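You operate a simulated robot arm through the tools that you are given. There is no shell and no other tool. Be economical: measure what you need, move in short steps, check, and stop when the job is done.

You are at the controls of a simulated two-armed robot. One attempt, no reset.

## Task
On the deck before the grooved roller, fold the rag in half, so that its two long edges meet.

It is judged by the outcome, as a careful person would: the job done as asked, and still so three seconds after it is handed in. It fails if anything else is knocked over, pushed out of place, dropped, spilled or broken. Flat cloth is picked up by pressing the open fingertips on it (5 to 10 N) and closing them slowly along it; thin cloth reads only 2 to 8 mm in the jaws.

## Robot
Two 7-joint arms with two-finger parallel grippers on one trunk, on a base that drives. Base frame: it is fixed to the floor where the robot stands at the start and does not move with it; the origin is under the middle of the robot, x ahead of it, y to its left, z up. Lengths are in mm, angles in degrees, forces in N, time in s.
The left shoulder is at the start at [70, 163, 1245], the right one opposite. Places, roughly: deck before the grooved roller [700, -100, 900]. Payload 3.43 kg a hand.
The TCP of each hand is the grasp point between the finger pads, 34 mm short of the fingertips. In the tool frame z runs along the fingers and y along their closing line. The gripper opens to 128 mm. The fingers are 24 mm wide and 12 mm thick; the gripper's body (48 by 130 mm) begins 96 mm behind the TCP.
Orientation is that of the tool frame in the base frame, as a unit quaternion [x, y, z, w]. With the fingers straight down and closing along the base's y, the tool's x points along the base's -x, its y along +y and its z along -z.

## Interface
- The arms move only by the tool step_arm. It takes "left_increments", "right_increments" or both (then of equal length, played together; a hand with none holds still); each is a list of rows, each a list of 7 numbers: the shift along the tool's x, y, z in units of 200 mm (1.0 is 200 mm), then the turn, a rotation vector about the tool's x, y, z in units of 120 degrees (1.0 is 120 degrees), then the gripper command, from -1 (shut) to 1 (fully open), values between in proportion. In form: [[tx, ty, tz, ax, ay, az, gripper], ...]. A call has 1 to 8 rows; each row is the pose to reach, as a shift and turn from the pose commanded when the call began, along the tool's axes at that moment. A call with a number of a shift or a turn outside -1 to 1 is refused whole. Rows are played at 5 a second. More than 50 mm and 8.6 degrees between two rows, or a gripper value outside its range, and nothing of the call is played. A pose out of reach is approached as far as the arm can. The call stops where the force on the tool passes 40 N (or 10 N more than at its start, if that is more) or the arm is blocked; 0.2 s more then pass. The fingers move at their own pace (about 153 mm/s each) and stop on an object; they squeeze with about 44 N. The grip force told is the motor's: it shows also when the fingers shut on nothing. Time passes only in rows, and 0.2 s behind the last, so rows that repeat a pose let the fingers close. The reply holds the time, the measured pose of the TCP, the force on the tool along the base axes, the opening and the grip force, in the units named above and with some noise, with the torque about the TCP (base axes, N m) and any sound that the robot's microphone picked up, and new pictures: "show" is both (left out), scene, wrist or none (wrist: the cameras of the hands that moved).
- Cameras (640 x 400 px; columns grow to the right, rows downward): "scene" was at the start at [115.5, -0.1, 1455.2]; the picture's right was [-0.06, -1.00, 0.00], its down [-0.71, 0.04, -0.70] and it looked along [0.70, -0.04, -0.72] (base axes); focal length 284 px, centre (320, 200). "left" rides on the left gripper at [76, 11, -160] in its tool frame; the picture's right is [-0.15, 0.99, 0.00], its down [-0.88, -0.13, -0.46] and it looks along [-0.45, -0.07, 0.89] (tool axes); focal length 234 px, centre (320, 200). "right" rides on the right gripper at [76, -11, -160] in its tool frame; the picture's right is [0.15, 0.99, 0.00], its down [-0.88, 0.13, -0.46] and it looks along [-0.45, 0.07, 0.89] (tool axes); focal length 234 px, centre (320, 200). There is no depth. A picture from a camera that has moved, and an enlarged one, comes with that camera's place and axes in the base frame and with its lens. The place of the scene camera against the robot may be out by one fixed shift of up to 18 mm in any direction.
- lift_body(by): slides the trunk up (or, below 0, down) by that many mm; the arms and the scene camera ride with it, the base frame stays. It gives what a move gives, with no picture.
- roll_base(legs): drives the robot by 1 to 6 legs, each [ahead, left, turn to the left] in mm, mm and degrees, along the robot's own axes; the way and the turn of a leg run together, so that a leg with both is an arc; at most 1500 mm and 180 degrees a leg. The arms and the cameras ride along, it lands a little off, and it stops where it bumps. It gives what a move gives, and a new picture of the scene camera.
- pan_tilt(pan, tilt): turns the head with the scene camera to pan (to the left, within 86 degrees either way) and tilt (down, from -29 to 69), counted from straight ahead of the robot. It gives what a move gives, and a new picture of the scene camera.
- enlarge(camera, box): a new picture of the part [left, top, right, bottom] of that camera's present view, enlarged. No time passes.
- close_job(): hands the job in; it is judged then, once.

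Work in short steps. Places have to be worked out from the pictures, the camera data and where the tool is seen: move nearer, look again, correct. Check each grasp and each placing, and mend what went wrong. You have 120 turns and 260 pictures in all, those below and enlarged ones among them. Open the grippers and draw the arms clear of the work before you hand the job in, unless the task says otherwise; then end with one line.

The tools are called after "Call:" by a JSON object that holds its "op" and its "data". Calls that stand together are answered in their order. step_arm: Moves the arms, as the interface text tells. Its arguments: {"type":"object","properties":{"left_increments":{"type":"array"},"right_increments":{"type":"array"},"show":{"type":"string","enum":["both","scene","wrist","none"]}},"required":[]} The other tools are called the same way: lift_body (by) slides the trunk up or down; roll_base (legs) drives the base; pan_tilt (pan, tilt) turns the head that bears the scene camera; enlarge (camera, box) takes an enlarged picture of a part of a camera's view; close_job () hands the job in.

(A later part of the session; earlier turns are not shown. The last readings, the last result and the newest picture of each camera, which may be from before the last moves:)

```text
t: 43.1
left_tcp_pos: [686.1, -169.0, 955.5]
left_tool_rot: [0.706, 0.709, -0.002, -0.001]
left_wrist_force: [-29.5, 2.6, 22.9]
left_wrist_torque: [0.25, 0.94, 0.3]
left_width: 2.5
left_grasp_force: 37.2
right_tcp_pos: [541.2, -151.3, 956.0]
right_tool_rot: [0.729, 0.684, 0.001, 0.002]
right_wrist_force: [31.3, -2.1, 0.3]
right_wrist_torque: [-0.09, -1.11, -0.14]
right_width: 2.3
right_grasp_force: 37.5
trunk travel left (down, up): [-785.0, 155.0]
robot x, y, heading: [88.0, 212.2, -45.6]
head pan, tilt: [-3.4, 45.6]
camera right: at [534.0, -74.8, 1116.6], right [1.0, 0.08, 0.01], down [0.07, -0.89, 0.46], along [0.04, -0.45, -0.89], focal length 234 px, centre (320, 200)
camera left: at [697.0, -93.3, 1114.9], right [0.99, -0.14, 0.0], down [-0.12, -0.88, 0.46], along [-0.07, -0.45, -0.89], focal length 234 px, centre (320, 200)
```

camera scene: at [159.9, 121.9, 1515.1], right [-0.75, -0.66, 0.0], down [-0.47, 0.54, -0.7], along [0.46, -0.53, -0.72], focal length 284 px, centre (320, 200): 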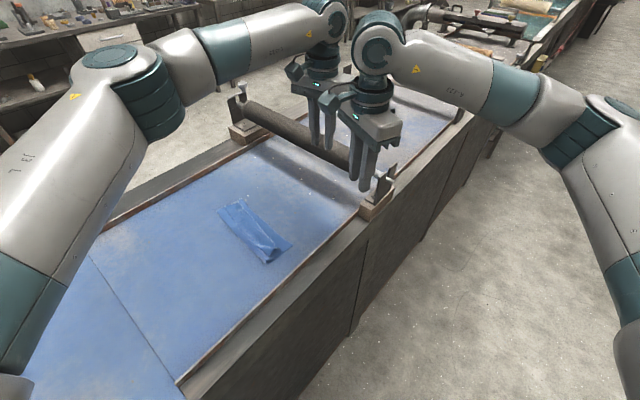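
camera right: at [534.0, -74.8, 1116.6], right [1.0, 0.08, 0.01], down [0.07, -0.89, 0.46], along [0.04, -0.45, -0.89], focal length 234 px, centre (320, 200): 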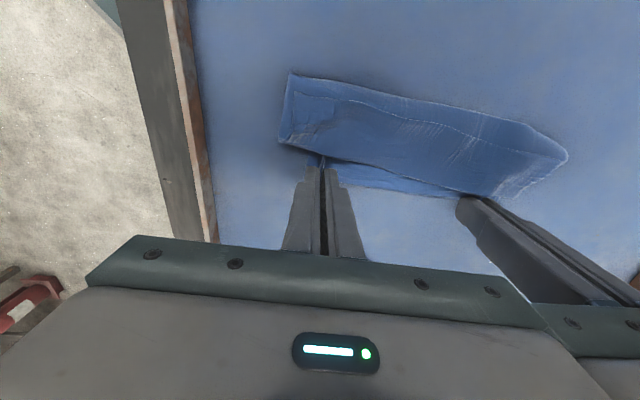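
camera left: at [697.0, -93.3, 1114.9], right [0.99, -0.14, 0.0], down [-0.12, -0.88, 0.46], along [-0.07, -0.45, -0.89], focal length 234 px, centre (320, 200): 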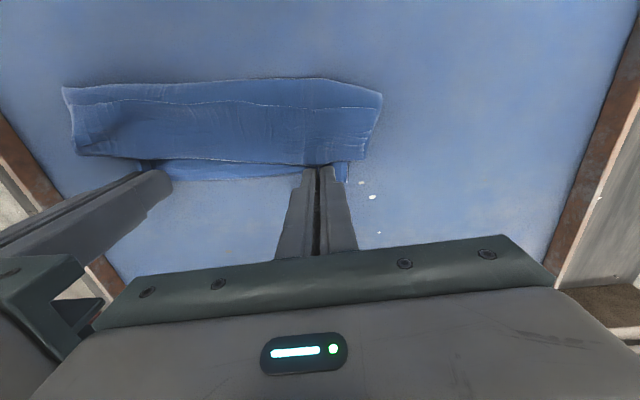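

Both now hold firmly at about 2.4 mm, but the edge is taut between them at 30 N. I'll ease them 2–3 mm together while lifting.

Call:
{"op": "step_arm", "data": {"left_increments": [[0, -0.015, -0.01, 0, 0, 0, -1], [0, -0.015, -0.1, 0, 0, 0, -1], [0, -0.015, -0.25, 0, 0, 0, -1]], "right_increments": [[0, 0.015, -0.01, 0, 0, 0, -1], [0, 0.015, -0.1, 0, 0, 0, -1], [0, 0.015, -0.25, 0, 0, 0, -1]], "show": "wrist"}}

```text
t: 43.9
left_tcp_pos: [684.5, -168.2, 1004.3]
left_tool_rot: [0.704, 0.71, 0.001, 0.0]
left_wrist_force: [-22.6, 2.0, 0.1]
left_wrist_torque: [0.02, 0.75, 0.22]
left_width: 2.3
left_grasp_force: 37.3
right_tcp_pos: [543.2, -152.1, 1004.8]
right_tool_rot: [0.729, 0.685, 0.001, 0.001]
right_wrist_force: [21.1, -0.8, 0.1]
right_wrist_torque: [-0.04, -0.74, -0.11]
right_width: 2.5
right_grasp_force: 37.3
trunk travel left (down, up): [-785.0, 155.0]
robot x, y, heading: [88.9, 215.6, -45.6]
head pan, tilt: [-3.4, 45.6]
camera right: at [535.9, -75.2, 1165.5], right [1.0, 0.08, 0.0], down [0.07, -0.89, 0.46], along [0.04, -0.45, -0.89], focal length 234 px, centre (320, 200)
camera left: at [695.5, -92.4, 1163.4], right [0.99, -0.14, 0.0], down [-0.12, -0.88, 0.46], along [-0.06, -0.45, -0.89], focal length 234 px, centre (320, 200)
```

right: 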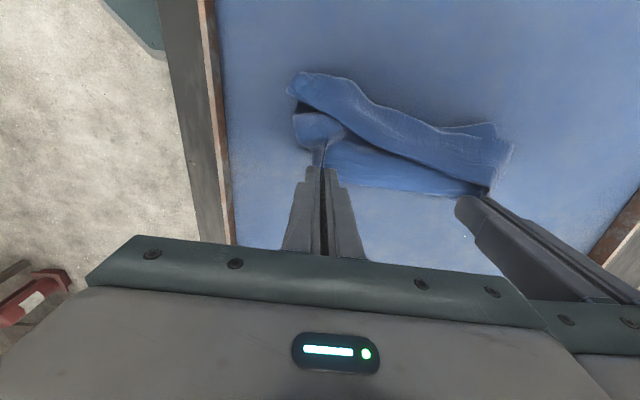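
left: 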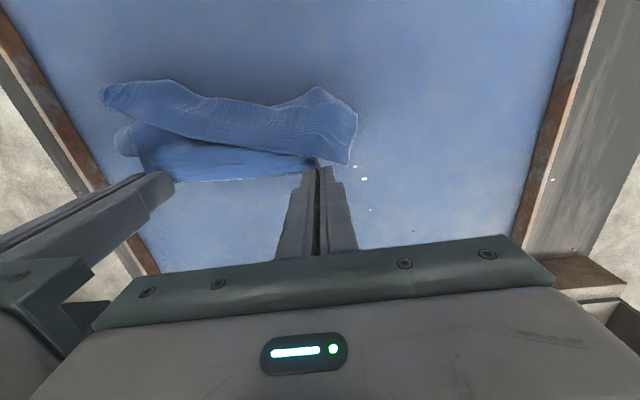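

The edge is lifting. I'll raise further until the rag hangs free and unrolls.

Call:
{"op": "step_arm", "data": {"left_increments": [[0, -0.008, -0.2, 0, 0, 0, -1], [0, -0.008, -0.4, 0, 0, 0, -1], [0, -0.008, -0.6, 0, 0, 0, -1], [0, -0.008, -0.8, 0, 0, 0, -1], [0, -0.008, -0.9, 0, 0, 0, -1]], "right_increments": [[0, 0.008, -0.2, 0, 0, 0, -1], [0, 0.008, -0.4, 0, 0, 0, -1], [0, 0.008, -0.6, 0, 0, 0, -1], [0, 0.008, -0.8, 0, 0, 0, -1], [0, 0.008, -0.9, 0, 0, 0, -1]]}}

```text
t: 45.1
left_tcp_pos: [686.0, -166.4, 1182.1]
left_tool_rot: [0.705, 0.71, 0.0, 0.0]
left_wrist_force: [-11.9, 0.9, 0.5]
left_wrist_torque: [0.02, 0.4, 0.11]
left_width: 2.1
left_grasp_force: 36.7
right_tcp_pos: [546.4, -152.3, 1185.4]
right_tool_rot: [0.73, 0.683, 0.0, 0.0]
right_wrist_force: [11.7, 0.0, 0.0]
right_wrist_torque: [-0.01, -0.41, -0.08]
right_width: 2.4
right_grasp_force: 36.7
trunk travel left (down, up): [-785.0, 155.0]
robot x, y, heading: [89.7, 217.1, -45.8]
head pan, tilt: [-3.4, 45.6]
camera scene: at [158.8, 122.0, 1515.1], right [-0.75, -0.66, 0.0], down [-0.47, 0.54, -0.7], along [0.46, -0.53, -0.71], focal length 284 px, centre (320, 200)
camera right: at [538.9, -76.6, 1345.6], right [1.0, 0.08, 0.0], down [0.07, -0.89, 0.46], along [0.04, -0.45, -0.89], focal length 234 px, centre (320, 200)
camera left: at [695.2, -91.7, 1342.5], right [0.99, -0.14, 0.0], down [-0.12, -0.88, 0.46], along [-0.06, -0.45, -0.89], focal length 234 px, centre (320, 200)
```

scene: 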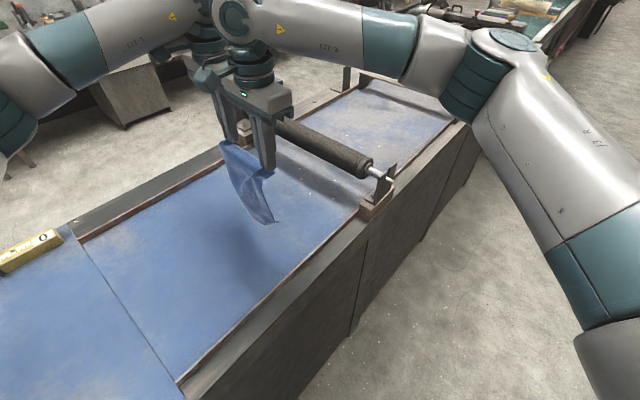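
right: 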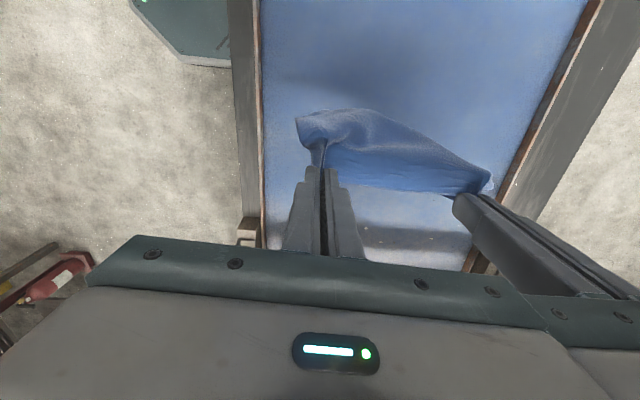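
left: 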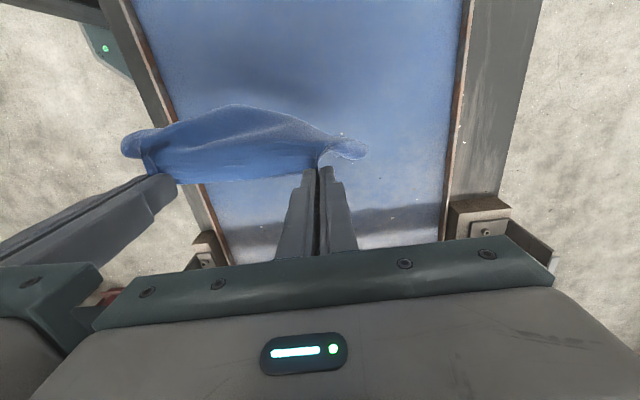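

It hangs clear of the deck. I'll check that it has fully unrolled.

Call:
{"op": "enlarge", "data": {"camera": "scene", "box": [190, 110, 310, 240]}}

Call:
{"op": "enlarge", "data": {"camera": "left", "box": [100, 80, 400, 240]}}

```text
3.08 times, centred on (250, 175) of scene
camera zoom: at [158.8, 122.0, 1515.1], right [-0.75, -0.66, 0.0], down [-0.47, 0.54, -0.7], along [0.46, -0.53, -0.71], focal length 875 px, centre (535, 277)
```

zoom: 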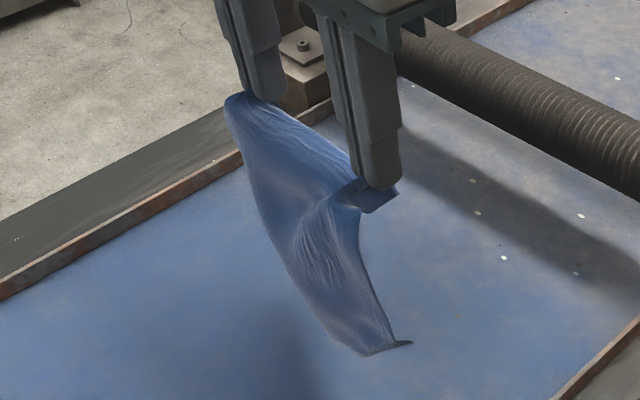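

```text
2.13 times, centred on (250, 160) of left
camera zoom: at [695.2, -91.7, 1342.5], right [0.99, -0.14, 0.0], down [-0.12, -0.88, 0.46], along [-0.06, -0.45, -0.89], focal length 500 px, centre (469, 285)
```

zoom: 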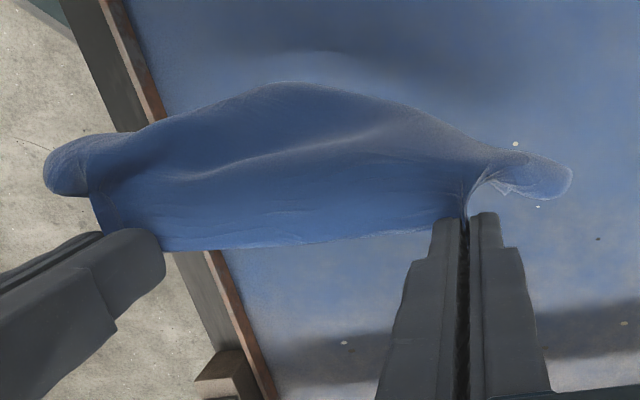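

It hangs unrolled, bulging slightly to +y. Next I'll lower it so the free long edge BC touches the deck, then lay the lower half toward −y and fold the held edge back onto it. First I'll lower 50 mm and look.

Call:
{"op": "step_arm", "data": {"left_increments": [[0, 0, 0, 0, 0, 0, -1], [0, 0, 0, 0, 0, 0, -1], [0, 0, 0.08, 0, 0, 0, -1], [0, 0, 0.16, 0, 0, 0, -1], [0, 0, 0.25, 0, 0, 0, -1], [0, 0, 0.25, 0, 0, 0, -1]], "right_increments": [[0, 0, 0, 0, 0, 0, -1], [0, 0, 0, 0, 0, 0, -1], [0, 0, 0.08, 0, 0, 0, -1], [0, 0, 0.16, 0, 0, 0, -1], [0, 0, 0.26, 0, 0, 0, -1], [0, 0, 0.26, 0, 0, 0, -1]], "show": "wrist"}}

Call:
{"op": "enlarge", "data": {"camera": "scene", "box": [180, 110, 310, 250]}}

```text
t: 46.5
left_tcp_pos: [685.4, -169.7, 1132.7]
left_tool_rot: [0.705, 0.71, 0.0, 0.0]
left_wrist_force: [-10.6, -0.1, 0.0]
left_wrist_torque: [0.04, 0.35, 0.1]
left_width: 2.1
left_grasp_force: 36.8
right_tcp_pos: [547.0, -152.8, 1132.3]
right_tool_rot: [0.729, 0.685, 0.0, 0.0]
right_wrist_force: [10.6, -0.9, 0.1]
right_wrist_torque: [-0.03, -0.36, -0.03]
right_width: 2.4
right_grasp_force: 36.9
trunk travel left (down, up): [-785.0, 155.0]
robot x, y, heading: [86.7, 216.8, -45.7]
head pan, tilt: [-3.4, 45.6]
camera right: at [540.1, -76.9, 1292.4], right [1.0, 0.08, 0.0], down [0.07, -0.89, 0.46], along [0.04, -0.45, -0.89], focal length 234 px, centre (320, 200)
camera left: at [695.9, -93.9, 1292.7], right [0.99, -0.14, 0.0], down [-0.12, -0.88, 0.46], along [-0.06, -0.45, -0.89], focal length 234 px, centre (320, 200)
```

right: 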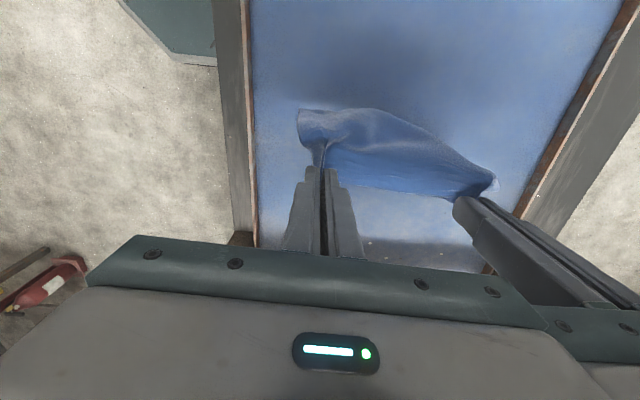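
left: 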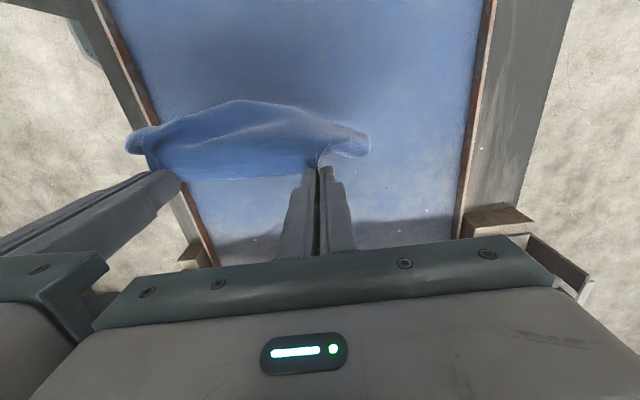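

```text
2.86 times, centred on (245, 180) of scene
camera zoom: at [159.4, 121.9, 1515.2], right [-0.75, -0.66, 0.0], down [-0.47, 0.54, -0.7], along [0.46, -0.53, -0.72], focal length 812 px, centre (534, 257)
```

zoom: 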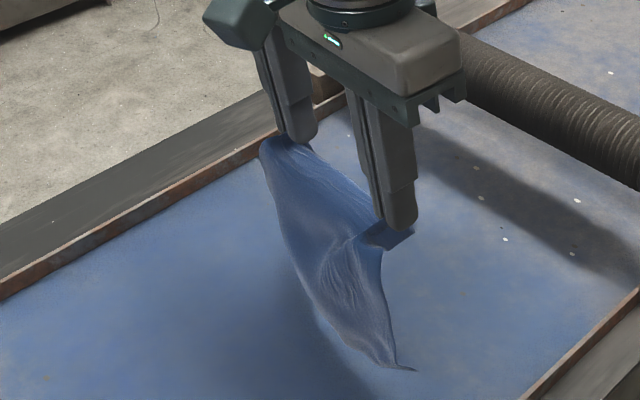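

The rag hangs with its bottom edge tucked toward −y and its belly toward +y. That is the right shape for a fold with BC underneath and the fold line on the +y side. I'll lower while swinging toward +y, in short steps.

Call:
{"op": "step_arm", "data": {"left_increments": [[0.06, 0, 0.06, 0, 0, 0, -1], [0.13, 0, 0.11, 0, 0, 0, -1], [0.2, 0, 0.16, 0, 0, 0, -1], [0.26, 0, 0.22, 0, 0, 0, -1]], "right_increments": [[0.06, -0.004, 0.06, 0, 0, 0, -1], [0.13, -0.008, 0.11, 0, 0, 0, -1], [0.2, -0.012, 0.16, 0, 0, 0, -1], [0.26, -0.016, 0.22, 0, 0, 0, -1]]}}

```text
t: 47.5
left_tcp_pos: [685.8, -116.5, 1088.2]
left_tool_rot: [0.705, 0.709, -0.001, 0.0]
left_wrist_force: [-11.0, 1.3, -0.1]
left_wrist_torque: [0.05, 0.38, 0.14]
left_width: 2.6
left_grasp_force: 36.7
right_tcp_pos: [547.8, -99.7, 1086.5]
right_tool_rot: [0.729, 0.684, 0.0, -0.001]
right_wrist_force: [11.1, -0.8, -0.9]
right_wrist_torque: [-0.02, -0.34, -0.04]
right_width: 2.4
right_grasp_force: 37.0
trunk travel left (down, up): [-785.0, 155.0]
robot x, y, heading: [87.4, 217.0, -45.6]
head pan, tilt: [-3.4, 45.6]
camera scene: at [160.5, 122.5, 1515.2], right [-0.75, -0.66, 0.0], down [-0.47, 0.54, -0.7], along [0.46, -0.53, -0.72], focal length 284 px, centre (320, 200)
camera right: at [540.5, -22.9, 1247.5], right [1.0, 0.08, 0.0], down [0.07, -0.89, 0.46], along [0.04, -0.45, -0.89], focal length 234 px, centre (320, 200)
camera left: at [696.7, -41.2, 1248.3], right [0.99, -0.14, 0.0], down [-0.12, -0.88, 0.46], along [-0.06, -0.45, -0.89], focal length 234 px, centre (320, 200)
```

scene: 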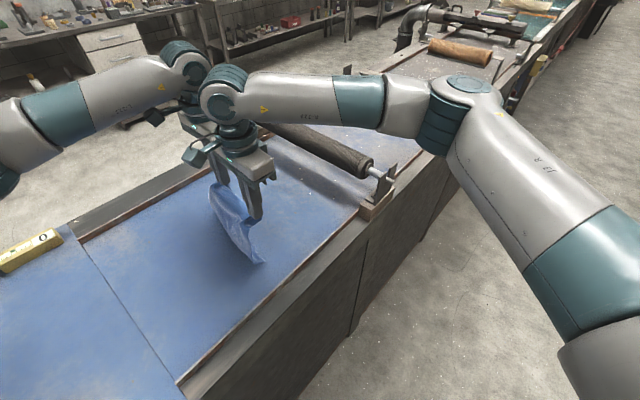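
right: 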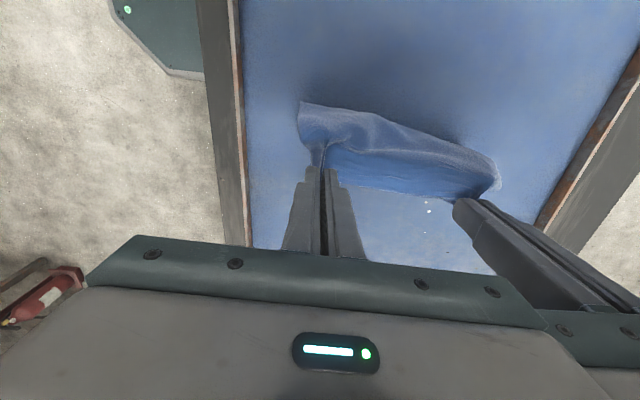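
left: 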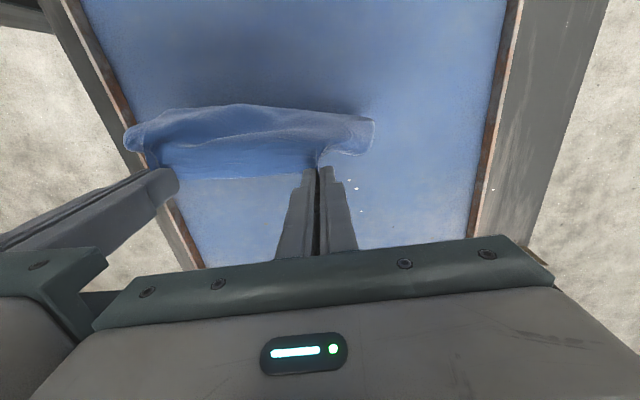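

Call:
{"op": "enlarge", "data": {"camera": "scene", "box": [180, 160, 300, 280]}}

```text
3.33 times, centred on (240, 220) of scene
camera zoom: at [160.5, 122.5, 1515.2], right [-0.75, -0.66, 0.0], down [-0.47, 0.54, -0.7], along [0.46, -0.53, -0.72], focal length 948 px, centre (587, 133)
```

zoom: 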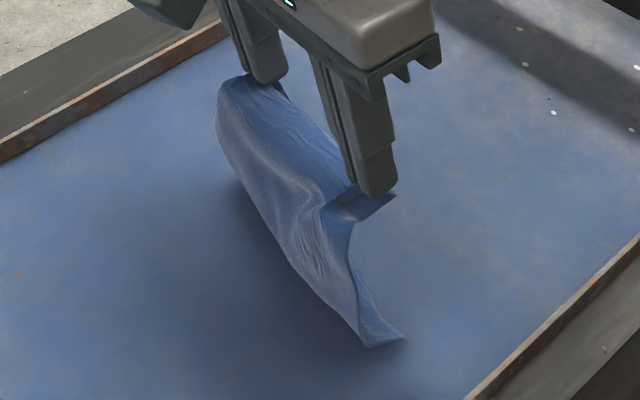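

BC now touches around y≈−75 with its foot pointing −y. I'll continue lowering with a little +y so the belly lies down.

Call:
{"op": "step_arm", "data": {"left_increments": [[0.06, 0, 0.07, 0, 0, 0, -1], [0.12, 0, 0.14, 0, 0, 0, -1], [0.18, 0, 0.22, 0, 0, 0, -1], [0.22, 0, 0.3, 0, 0, 0, -1]], "right_increments": [[0.06, -0.004, 0.07, 0, 0, 0, -1], [0.12, -0.008, 0.14, 0, 0, 0, -1], [0.18, -0.011, 0.22, 0, 0, 0, -1], [0.22, -0.014, 0.3, 0, 0, 0, -1]], "show": "wrist"}}

Call:
{"op": "enlarge", "data": {"camera": "scene", "box": [160, 160, 300, 280]}}

```text
t: 48.5
left_tcp_pos: [685.6, -73.4, 1031.0]
left_tool_rot: [0.704, 0.711, -0.001, -0.001]
left_wrist_force: [-9.3, 0.9, -0.8]
left_wrist_torque: [0.05, 0.28, 0.1]
left_width: 2.3
left_grasp_force: 36.9
right_tcp_pos: [546.8, -55.0, 1027.0]
right_tool_rot: [0.729, 0.684, 0.0, -0.001]
right_wrist_force: [8.7, 0.1, 0.2]
right_wrist_torque: [-0.01, -0.27, -0.03]
right_width: 2.5
right_grasp_force: 37.0
trunk travel left (down, up): [-785.0, 155.0]
robot x, y, heading: [89.2, 215.2, -45.5]
head pan, tilt: [-3.4, 45.6]
camera right: at [540.3, 20.6, 1188.1], right [1.0, 0.08, 0.0], down [0.07, -0.89, 0.46], along [0.04, -0.45, -0.89], focal length 234 px, centre (320, 200)
camera left: at [695.6, 2.5, 1190.5], right [0.99, -0.14, 0.0], down [-0.12, -0.88, 0.46], along [-0.06, -0.45, -0.89], focal length 234 px, centre (320, 200)
```

right: 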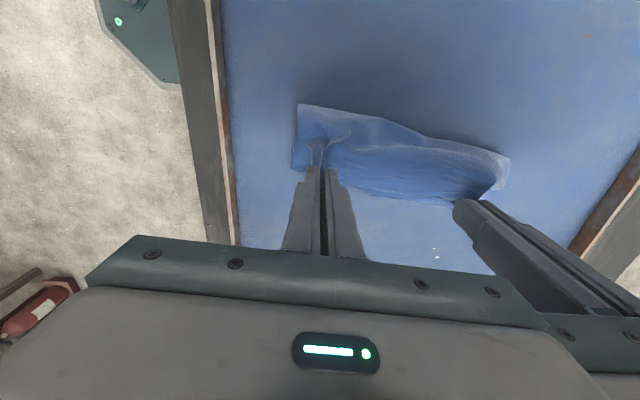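
left: 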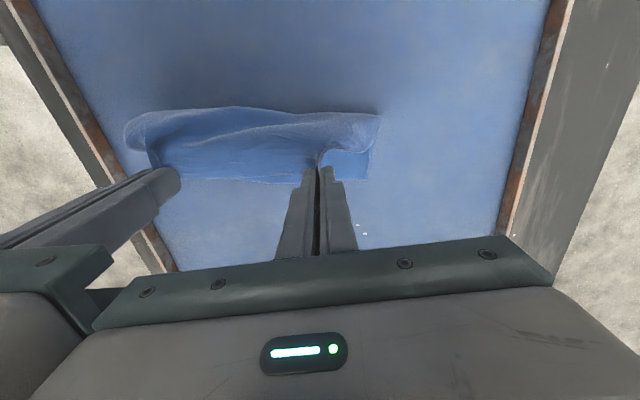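

```text
3.33 times, centred on (230, 220) of scene
camera zoom: at [160.4, 122.5, 1515.2], right [-0.75, -0.66, 0.0], down [-0.47, 0.54, -0.7], along [0.46, -0.53, -0.72], focal length 948 px, centre (620, 133)
```

zoom: 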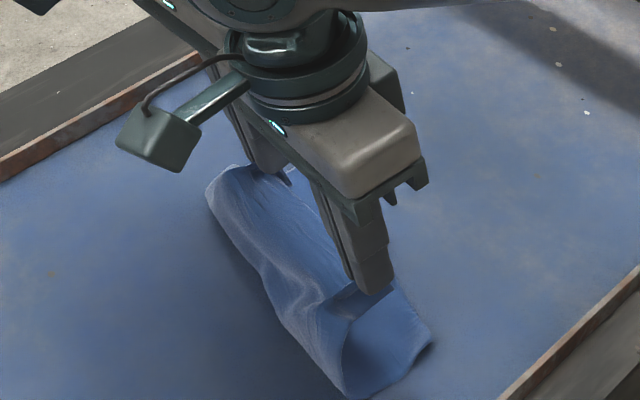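

The fold is forming well: BC lies flat from B(508,−70) to C(736,−111), and the fold belly is on the +y side. I'll roll the belly out a bit further, then bring the held edge down onto BC.

Call:
{"op": "step_arm", "data": {"left_increments": [[0.04, 0, 0.075, 0, 0, 0, -1], [0.08, 0, 0.15, 0, 0, 0, -1], [0.09, 0, 0.19, 0, 0, 0, -1], [0.04, 0, 0.23, 0, 0, 0, -1], [-0.01, 0, 0.26, 0, 0, 0, -1]], "right_increments": [[0.05, -0.003, 0.07, 0, 0, 0, -1], [0.1, -0.006, 0.14, 0, 0, 0, -1], [0.12, -0.006, 0.18, 0, 0, 0, -1], [0.07, -0.004, 0.22, 0, 0, 0, -1], [0.02, 0, 0.25, 0, 0, 0, -1]], "show": "wrist"}}

Call:
{"op": "enlarge", "data": {"camera": "scene", "box": [160, 180, 300, 300]}}

```text
t: 49.7
left_tcp_pos: [684.0, -75.9, 977.8]
left_tool_rot: [0.704, 0.71, 0.0, -0.001]
left_wrist_force: [-8.2, 0.1, -0.4]
left_wrist_torque: [0.05, 0.27, 0.06]
left_width: 2.3
left_grasp_force: 36.7
right_tcp_pos: [546.9, -52.7, 976.5]
right_tool_rot: [0.729, 0.684, 0.0, 0.0]
right_wrist_force: [7.4, -1.6, 0.5]
right_wrist_torque: [-0.02, -0.25, -0.04]
right_width: 2.6
right_grasp_force: 37.6
trunk travel left (down, up): [-785.0, 155.0]
robot x, y, heading: [87.9, 212.7, -45.2]
head pan, tilt: [-3.4, 45.6]
camera right: at [540.2, 23.7, 1137.7], right [1.0, 0.08, 0.0], down [0.07, -0.89, 0.45], along [0.04, -0.45, -0.89], focal length 234 px, centre (320, 200)
camera left: at [694.6, -0.3, 1137.6], right [0.99, -0.14, 0.0], down [-0.12, -0.88, 0.45], along [-0.06, -0.45, -0.89], focal length 234 px, centre (320, 200)
```

right: 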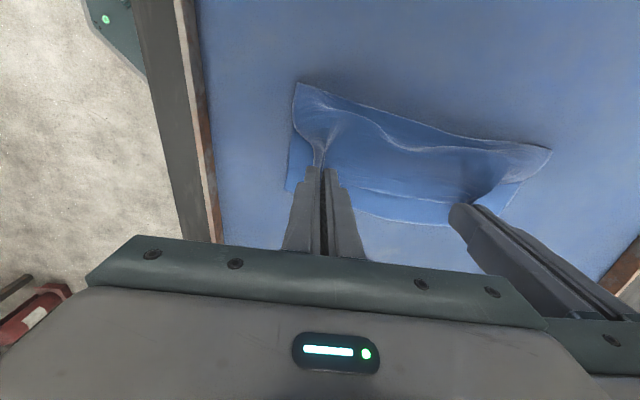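
left: 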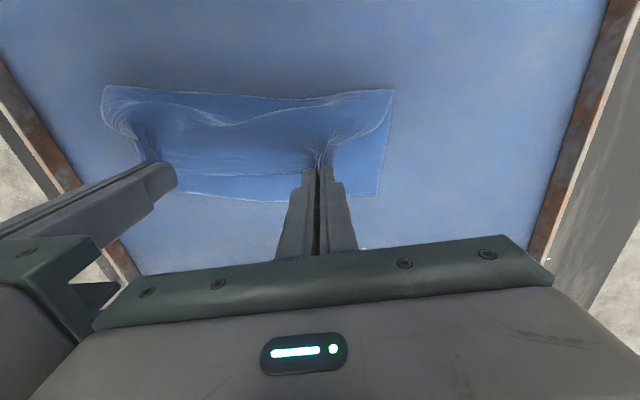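

```text
3.33 times, centred on (230, 240) of scene
camera zoom: at [159.5, 120.9, 1515.1], right [-0.75, -0.66, 0.0], down [-0.47, 0.54, -0.7], along [0.46, -0.53, -0.72], focal length 948 px, centre (620, 67)
```

zoom: 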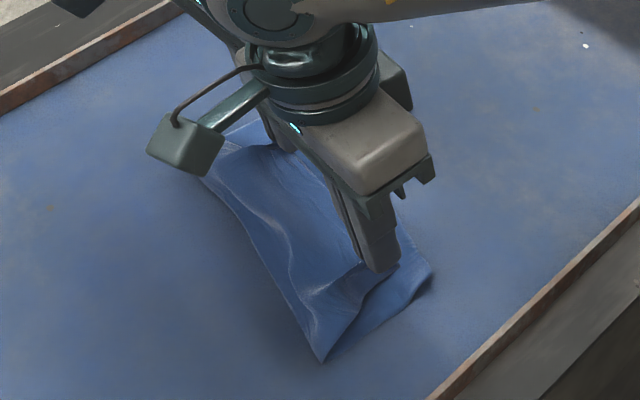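

The lower layer is about 98 mm wide, exactly half, and BC runs through (515,−77), (645,−105) and (739,−112). I'll bring the held edge over BC and down.

Call:
{"op": "step_arm", "data": {"left_increments": [[-0.05, 0, 0.0, 0, 0, 0, -1], [-0.1, 0, 0.02, 0, 0, 0, -1], [-0.135, 0, 0.05, 0, 0, 0, -1], [-0.135, 0, 0.08, 0, 0, 0, -1]], "right_increments": [[-0.05, 0.003, 0.0, 0, 0, 0, -1], [-0.1, 0.006, 0.02, 0, 0, 0, -1], [-0.12, 0.007, 0.05, 0, 0, 0, -1], [-0.12, 0.007, 0.08, 0, 0, 0, -1]], "show": "wrist"}}

Call:
{"op": "enlarge", "data": {"camera": "right", "box": [240, 60, 580, 260]}}

Call:
{"op": "enlarge", "data": {"camera": "left", "box": [80, 60, 420, 260]}}

```text
t: 50.7
left_tcp_pos: [684.6, -103.7, 961.8]
left_tool_rot: [0.704, 0.71, 0.0, -0.001]
left_wrist_force: [-9.3, 2.0, 0.2]
left_wrist_torque: [0.04, 0.31, 0.08]
left_width: 2.3
left_grasp_force: 36.3
right_tcp_pos: [547.1, -77.2, 961.5]
right_tool_rot: [0.73, 0.683, 0.0, 0.0]
right_wrist_force: [8.4, -2.1, -1.0]
right_wrist_torque: [-0.05, -0.3, -0.07]
right_width: 2.5
right_grasp_force: 37.1
trunk travel left (down, up): [-785.0, 155.0]
robot x, y, heading: [91.2, 212.8, -45.3]
head pan, tilt: [-3.4, 45.6]
camera right: at [540.4, 0.4, 1122.7], right [1.0, 0.08, 0.0], down [0.07, -0.89, 0.46], along [0.04, -0.45, -0.89], focal length 234 px, centre (320, 200)
camera left: at [694.9, -27.9, 1121.0], right [0.99, -0.14, 0.0], down [-0.12, -0.88, 0.46], along [-0.06, -0.45, -0.89], focal length 234 px, centre (320, 200)
```

right: 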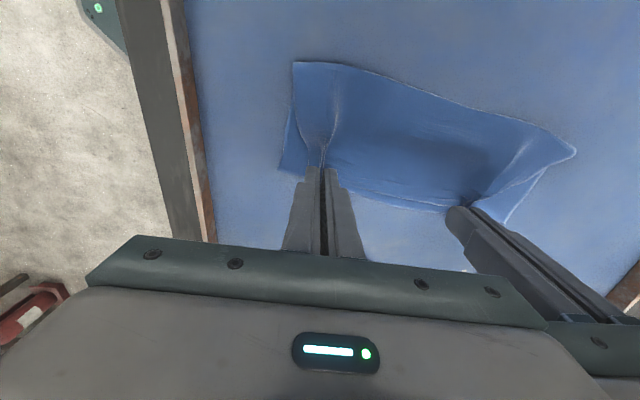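
left: 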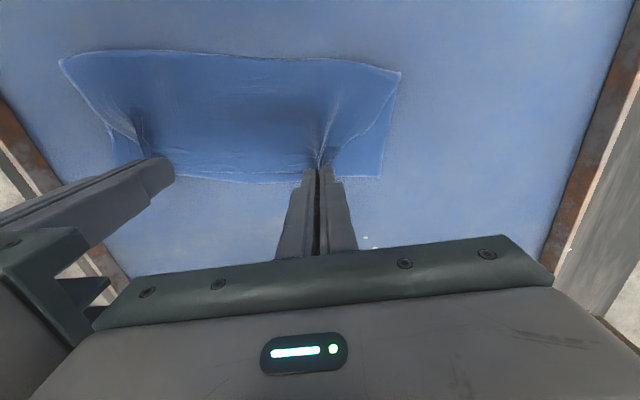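

```text
1.88 times, centred on (410, 160) of right
camera zoom: at [540.4, 0.4, 1122.7], right [1.0, 0.08, 0.0], down [0.07, -0.89, 0.46], along [0.04, -0.45, -0.89], focal length 441 px, centre (151, 275)
```

zoom: 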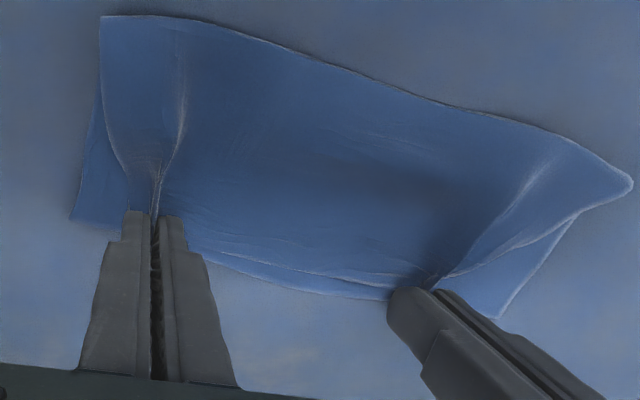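

```text
1.88 times, centred on (250, 160) of left
camera zoom: at [694.9, -27.9, 1121.0], right [0.99, -0.14, 0.0], down [-0.12, -0.88, 0.46], along [-0.06, -0.45, -0.89], focal length 441 px, centre (452, 275)
```

zoom: 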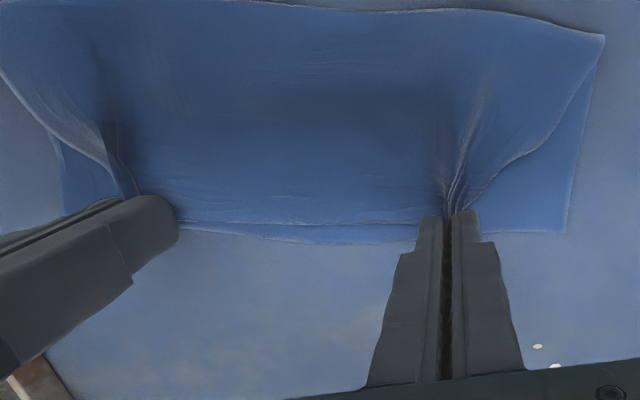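

The held edge lies just 4–5 mm inside BC. I'll move 4 mm more toward −y, touch down, and open slowly so the gathered bits spread along the edge.

Call:
{"op": "step_arm", "data": {"left_increments": [[-0.02, 0, 0.01, 0, 0, 0, -1], [-0.02, 0, 0.02, 0, 0, 0, -1], [-0.02, 0, 0.02, 0, 0, 0, -0.9], [-0.02, 0, 0.02, 0, 0, 0, -0.75], [-0.02, 0, 0.02, 0, 0, 0, -0.6], [-0.02, 0, 0.02, 0, 0, 0, -0.45], [-0.02, 0, 0.02, 0, 0, 0, -0.3]], "right_increments": [[-0.02, 0, 0.01, 0, 0, 0, -1], [-0.02, 0, 0.02, 0, 0, 0, -1], [-0.02, 0, 0.02, 0, 0, 0, -0.9], [-0.02, 0, 0.02, 0, 0, 0, -0.75], [-0.02, 0, 0.02, 0, 0, 0, -0.6], [-0.02, 0, 0.02, 0, 0, 0, -0.45], [-0.02, 0, 0.02, 0, 0, 0, -0.3]], "show": "wrist"}}

Call:
{"op": "enlarge", "data": {"camera": "right", "box": [240, 60, 580, 260]}}

Call:
{"op": "enlarge", "data": {"camera": "left", "box": [80, 60, 420, 260]}}

```text
t: 52.3
left_tcp_pos: [683.6, -105.7, 956.2]
left_tool_rot: [0.704, 0.71, 0.0, 0.0]
left_wrist_force: [0.1, 0.0, 0.8]
left_wrist_torque: [0.02, 0.02, 0.04]
left_width: 44.7
left_grasp_force: 0.1
right_tcp_pos: [546.7, -80.2, 958.4]
right_tool_rot: [0.73, 0.684, 0.0, 0.0]
right_wrist_force: [-0.4, -0.1, -0.3]
right_wrist_torque: [-0.02, -0.02, 0.03]
right_width: 44.8
right_grasp_force: 0.1
trunk travel left (down, up): [-785.0, 155.0]
robot x, y, heading: [89.1, 216.0, -45.5]
head pan, tilt: [-3.4, 45.6]
camera right: at [539.6, -3.4, 1118.9], right [1.0, 0.08, 0.0], down [0.07, -0.89, 0.46], along [0.04, -0.45, -0.89], focal length 234 px, centre (320, 200)
camera left: at [694.9, -31.1, 1116.6], right [0.99, -0.14, 0.0], down [-0.12, -0.88, 0.46], along [-0.06, -0.45, -0.89], focal length 234 px, centre (320, 200)
```

right: 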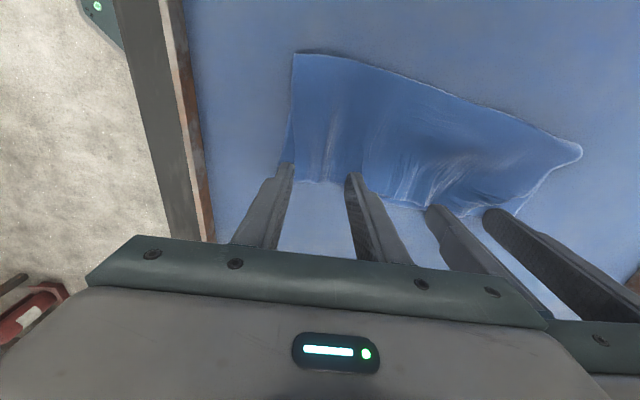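
left: 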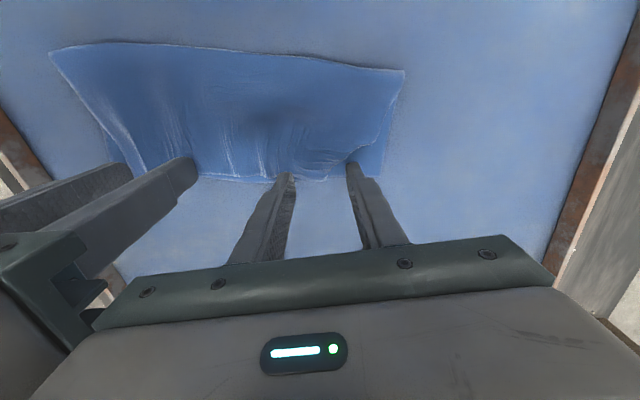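

```text
1.88 times, centred on (410, 160) of right
camera zoom: at [539.6, -3.4, 1118.9], right [1.0, 0.08, 0.0], down [0.07, -0.89, 0.46], along [0.04, -0.45, -0.89], focal length 441 px, centre (151, 275)
```

zoom: 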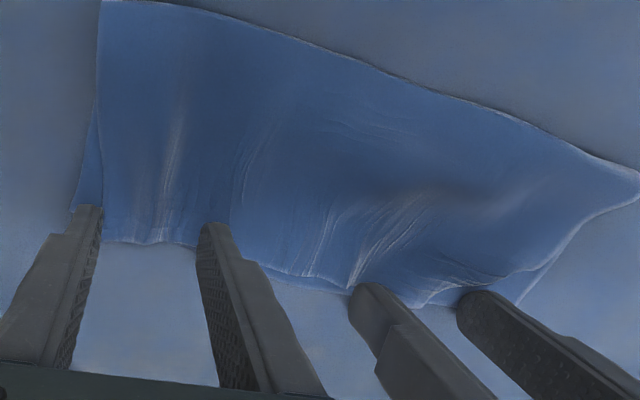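

```text
1.88 times, centred on (250, 160) of left
camera zoom: at [694.9, -31.1, 1116.6], right [0.99, -0.14, 0.0], down [-0.12, -0.88, 0.46], along [-0.06, -0.45, -0.89], focal length 441 px, centre (452, 275)
```

zoom: 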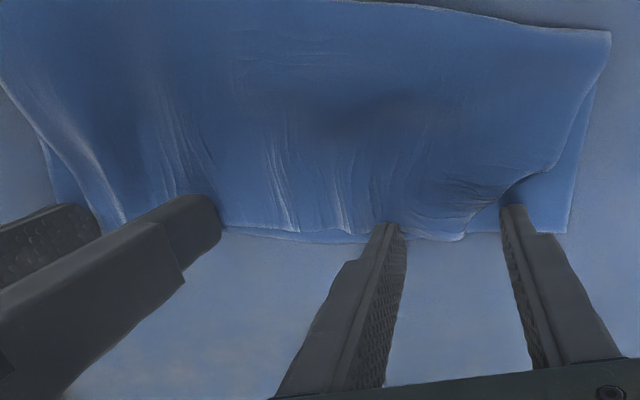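

Excellent: the edges nearly meet. I'll lift both hands straight up and inspect.

Call:
{"op": "step_arm", "data": {"left_increments": [[0, 0, -0.05, 0, 0, 0, -0.3], [0, 0, -0.2, 0, 0, 0, -0.3], [0, 0, -0.4, 0, 0, 0, -0.3], [0, 0, -0.6, 0, 0, 0, -0.3], [-0.2, 0, -0.6, 0, 0, 0, -0.3]], "right_increments": [[0, 0, -0.05, 0, 0, 0, -0.3], [0, 0, -0.2, 0, 0, 0, -0.3], [0, 0, -0.4, 0, 0, 0, -0.3], [0, 0, -0.6, 0, 0, 0, -0.3], [-0.2, 0, -0.6, 0, 0, 0, -0.3]], "show": "wrist"}}

Call:
{"op": "enlarge", "data": {"camera": "right", "box": [260, 20, 520, 170]}}

Call:
{"op": "enlarge", "data": {"camera": "left", "box": [140, 20, 400, 170]}}

```text
t: 53.5
left_tcp_pos: [682.5, -152.4, 1076.1]
left_tool_rot: [0.704, 0.71, 0.001, -0.001]
left_wrist_force: [-0.1, -0.8, 0.3]
left_wrist_torque: [0.1, 0.02, 0.04]
left_width: 44.6
left_grasp_force: 0.1
right_tcp_pos: [542.5, -127.3, 1078.1]
right_tool_rot: [0.73, 0.684, 0.002, -0.001]
right_wrist_force: [-0.1, -0.8, -0.4]
right_wrist_torque: [0.09, -0.02, -0.02]
right_width: 45.0
right_grasp_force: 0.1
trunk travel left (down, up): [-785.0, 155.0]
robot x, y, heading: [83.8, 215.7, -45.6]
head pan, tilt: [-3.4, 45.6]
camera right: at [535.5, -51.4, 1238.9], right [1.0, 0.08, 0.0], down [0.07, -0.89, 0.45], along [0.04, -0.45, -0.89], focal length 234 px, centre (320, 200)
camera left: at [693.2, -76.9, 1235.0], right [0.99, -0.14, 0.0], down [-0.12, -0.88, 0.45], along [-0.06, -0.45, -0.89], focal length 234 px, centre (320, 200)
```

right: 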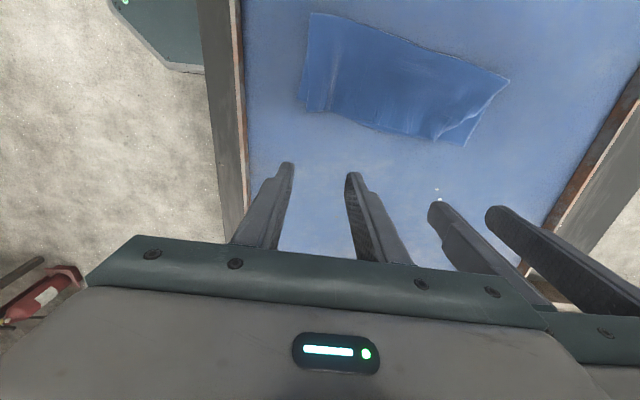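
left: 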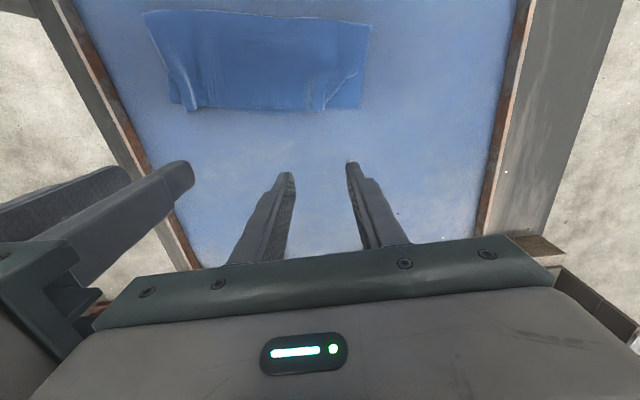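

```text
2.46 times, centred on (390, 95) of right
camera zoom: at [535.5, -51.4, 1238.9], right [1.0, 0.08, 0.0], down [0.07, -0.89, 0.45], along [0.04, -0.45, -0.89], focal length 576 px, centre (148, 458)
```

zoom: 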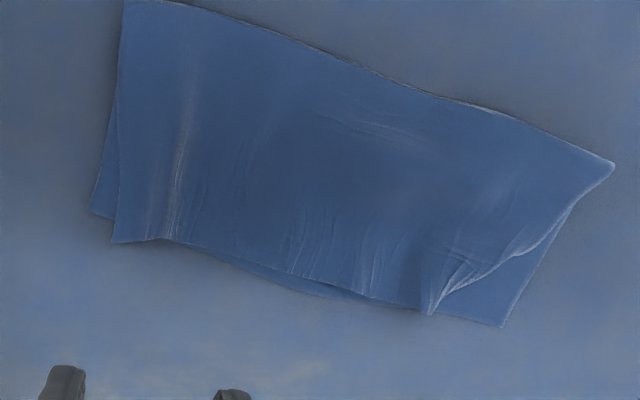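

```text
2.46 times, centred on (270, 95) of left
camera zoom: at [693.2, -76.9, 1235.0], right [0.99, -0.14, 0.0], down [-0.12, -0.88, 0.45], along [-0.06, -0.45, -0.89], focal length 576 px, centre (443, 458)
```

zoom: 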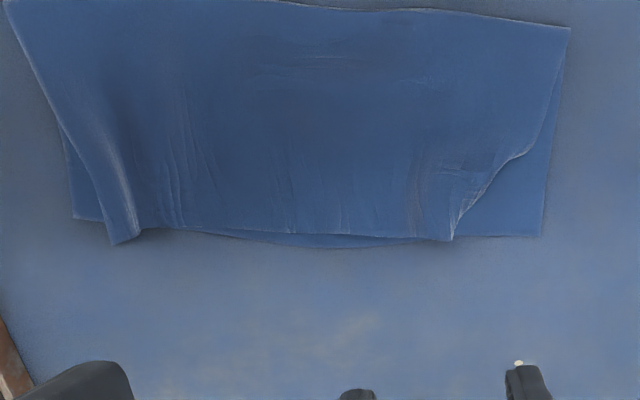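

Very good overall, but corner D (far end) is drawn in about 40 mm and A pokes out about 8 mm. I'll zoom on D.

Call:
{"op": "enlarge", "data": {"camera": "left", "box": [290, 50, 390, 125]}}

Call:
{"op": "enlarge", "data": {"camera": "right", "box": [280, 60, 380, 135]}}

```text
5.33 times, centred on (340, 88) of left
camera zoom: at [693.2, -76.9, 1235.0], right [0.99, -0.14, 0.0], down [-0.12, -0.88, 0.45], along [-0.06, -0.45, -0.89], focal length 1249 px, centre (213, 800)
```

zoom: 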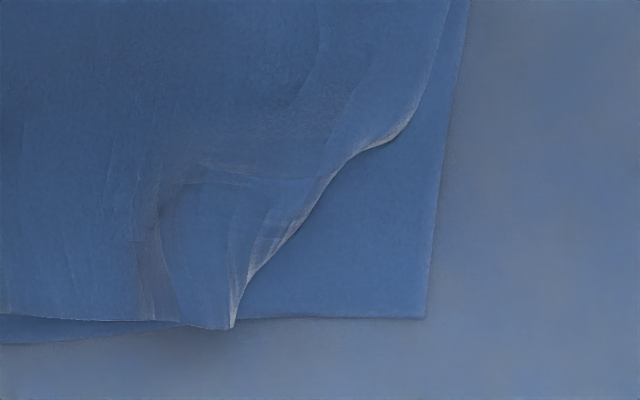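

```text
5.33 times, centred on (330, 98) of right
camera zoom: at [535.5, -51.4, 1238.9], right [1.0, 0.08, 0.0], down [0.07, -0.89, 0.45], along [0.04, -0.45, -0.89], focal length 1249 px, centre (267, 747)
```

zoom: 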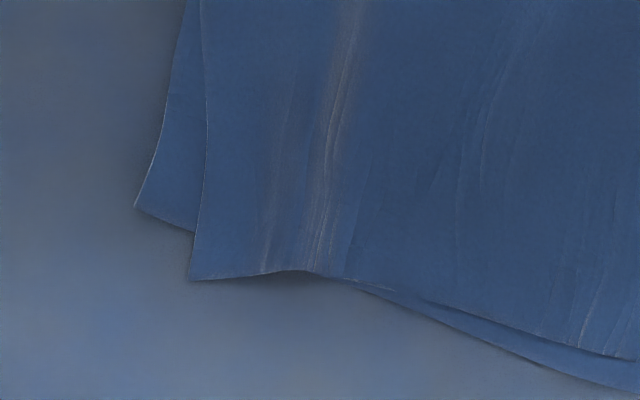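

Corner D is tucked under between the layers. A clean way to fix it is to grip the fold line itself with both hands and lift it like a towel over a rail. The corner will hang free, both edges will hang level, and I can lay it down again. I'll turn both hands so they close across the fold, which runs (518,13)→(757,−31).

Call:
{"op": "step_arm", "data": {"left_increments": [[0.07, 0.019, 0, 0, 0, -0.0685, -0.375], [0.14, 0.038, 0, 0, 0, -0.137, -0.375], [0.21, 0.056, 0, 0, 0, -0.2055, -0.375], [0.28, 0.075, 0, 0, 0, -0.274, -0.375], [0.35, 0.094, 0, 0, 0, -0.3425, -0.375], [0.42, 0.113, 0, 0, 0, -0.411, -0.375], [0.49, 0.131, 0, 0, 0, -0.4795, -0.375], [0.565, 0.15, 0, 0, 0, -0.548, -0.375]], "right_increments": [[0.073, 0.005, 0, 0, 0, -0.0685, -0.375], [0.146, 0.01, 0, 0, 0, -0.137, -0.375], [0.219, 0.014, 0, 0, 0, -0.2055, -0.375], [0.292, 0.019, 0, 0, 0, -0.274, -0.375], [0.365, 0.024, 0, 0, 0, -0.3425, -0.375], [0.438, 0.028, 0, 0, 0, -0.411, -0.375], [0.511, 0.033, 0, 0, 0, -0.4795, -0.375], [0.584, 0.037, 0, 0, 0, -0.548, -0.375]], "show": "none"}}

Call:
{"op": "step_arm", "data": {"left_increments": [[0, 0, 0.1, 0, 0, -0.065, -0.375], [0, 0, 0.25, 0, 0, -0.125, -0.375]], "right_increments": [[0, 0, 0.1, 0, 0, -0.07, -0.375], [0, 0, 0.25, 0, 0, -0.14, -0.375]]}}

```text
t: 55.3
left_tcp_pos: [717.1, -31.2, 1077.7]
left_tool_rot: [0.205, 0.979, 0.0, 0.0]
left_wrist_force: [-0.3, 0.5, -0.7]
left_wrist_torque: [-0.01, -0.04, 0.0]
left_width: 39.7
left_grasp_force: 0.0
right_tcp_pos: [560.4, -2.4, 1077.3]
right_tool_rot: [0.24, 0.971, -0.001, 0.0]
right_wrist_force: [-0.2, 0.4, -0.5]
right_wrist_torque: [-0.04, -0.05, 0.04]
right_width: 39.8
right_grasp_force: 0.1
trunk travel left (down, up): [-785.0, 155.0]
robot x, y, heading: [85.8, 214.3, -45.6]
head pan, tilt: [-3.4, 45.6]
```

```text
t: 55.9
left_tcp_pos: [716.5, -32.6, 1026.5]
left_tool_rot: [0.074, 0.997, 0.001, 0.0]
left_wrist_force: [0.3, -0.5, 0.1]
left_wrist_torque: [0.01, 0.0, -0.01]
left_width: 39.9
left_grasp_force: 0.0
right_tcp_pos: [560.2, -3.7, 1024.8]
right_tool_rot: [0.095, 0.995, 0.0, -0.001]
right_wrist_force: [0.2, 0.5, -0.3]
right_wrist_torque: [-0.01, 0.0, -0.01]
right_width: 40.2
right_grasp_force: 0.2
trunk travel left (down, up): [-785.0, 155.0]
robot x, y, heading: [86.1, 216.0, -45.6]
head pan, tilt: [-3.4, 45.6]
camera scene: at [160.9, 121.9, 1515.2], right [-0.75, -0.66, 0.0], down [-0.47, 0.54, -0.7], along [0.46, -0.53, -0.72], focal length 284 px, centre (320, 200)
camera right: at [484.9, 0.2, 1186.2], right [0.04, 1.0, 0.0], down [0.89, -0.04, 0.45], along [0.45, -0.02, -0.89], focal length 234 px, centre (320, 200)
camera left: at [643.4, -11.0, 1185.9], right [0.29, 0.96, 0.0], down [0.85, -0.26, 0.45], along [0.43, -0.13, -0.89], focal length 234 px, centre (320, 200)
```

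scene: 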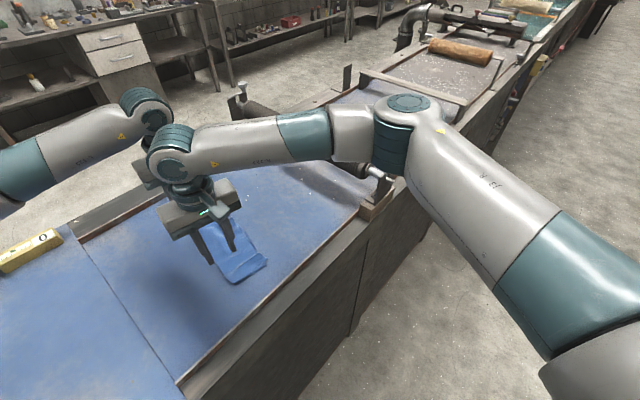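
right: 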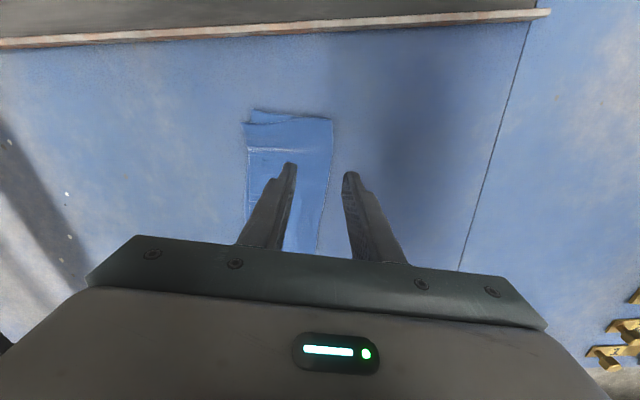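
left: 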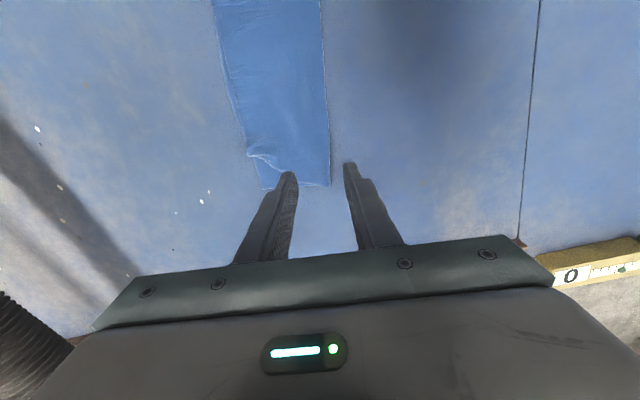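

Aligned. I'll shift 4 mm toward −y and lower to just above the cloth.

Call:
{"op": "step_arm", "data": {"left_increments": [[0, -0.02, 0.12, 0, 0, 0, -0.375], [0, -0.02, 0.24, 0, 0, 0, -0.375], [0, -0.02, 0.32, 0, 0, 0, -0.375]], "right_increments": [[0, -0.02, 0.12, 0, 0, 0, -0.375], [0, -0.02, 0.24, 0, 0, 0, -0.375], [0, -0.02, 0.32, 0, 0, 0, -0.375]], "show": "wrist"}}

```text
t: 56.7
left_tcp_pos: [715.0, -37.4, 964.2]
left_tool_rot: [0.077, 0.997, 0.0, 0.0]
left_wrist_force: [-0.5, 0.4, -0.9]
left_wrist_torque: [0.01, 0.02, 0.0]
left_width: 39.9
left_grasp_force: 0.0
right_tcp_pos: [556.8, -7.0, 963.4]
right_tool_rot: [0.096, 0.995, 0.0, 0.0]
right_wrist_force: [0.5, 0.0, -0.3]
right_wrist_torque: [0.0, -0.03, -0.01]
right_width: 39.9
right_grasp_force: 0.1
trunk travel left (down, up): [-785.0, 155.0]
robot x, y, heading: [83.2, 215.2, -45.5]
head pan, tilt: [-3.4, 45.6]
camera right: at [480.9, -3.6, 1122.9], right [0.05, 1.0, 0.0], down [0.89, -0.04, 0.46], along [0.46, -0.02, -0.89], focal length 234 px, centre (320, 200)
camera left: at [641.1, -14.5, 1123.1], right [0.3, 0.96, 0.0], down [0.85, -0.26, 0.46], along [0.44, -0.13, -0.89], focal length 234 px, centre (320, 200)
```

right: 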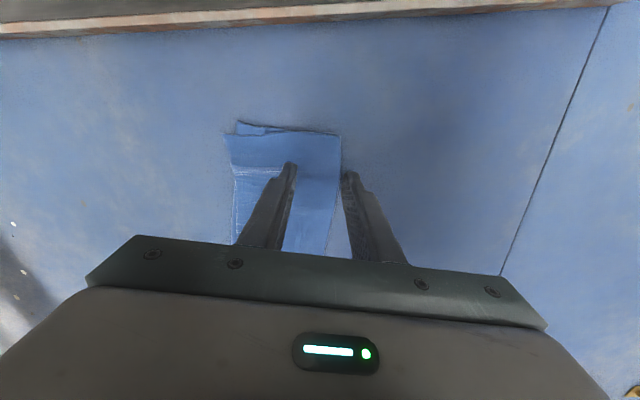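
left: 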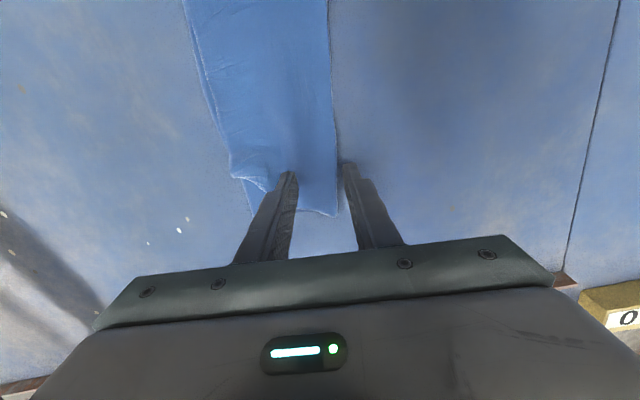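

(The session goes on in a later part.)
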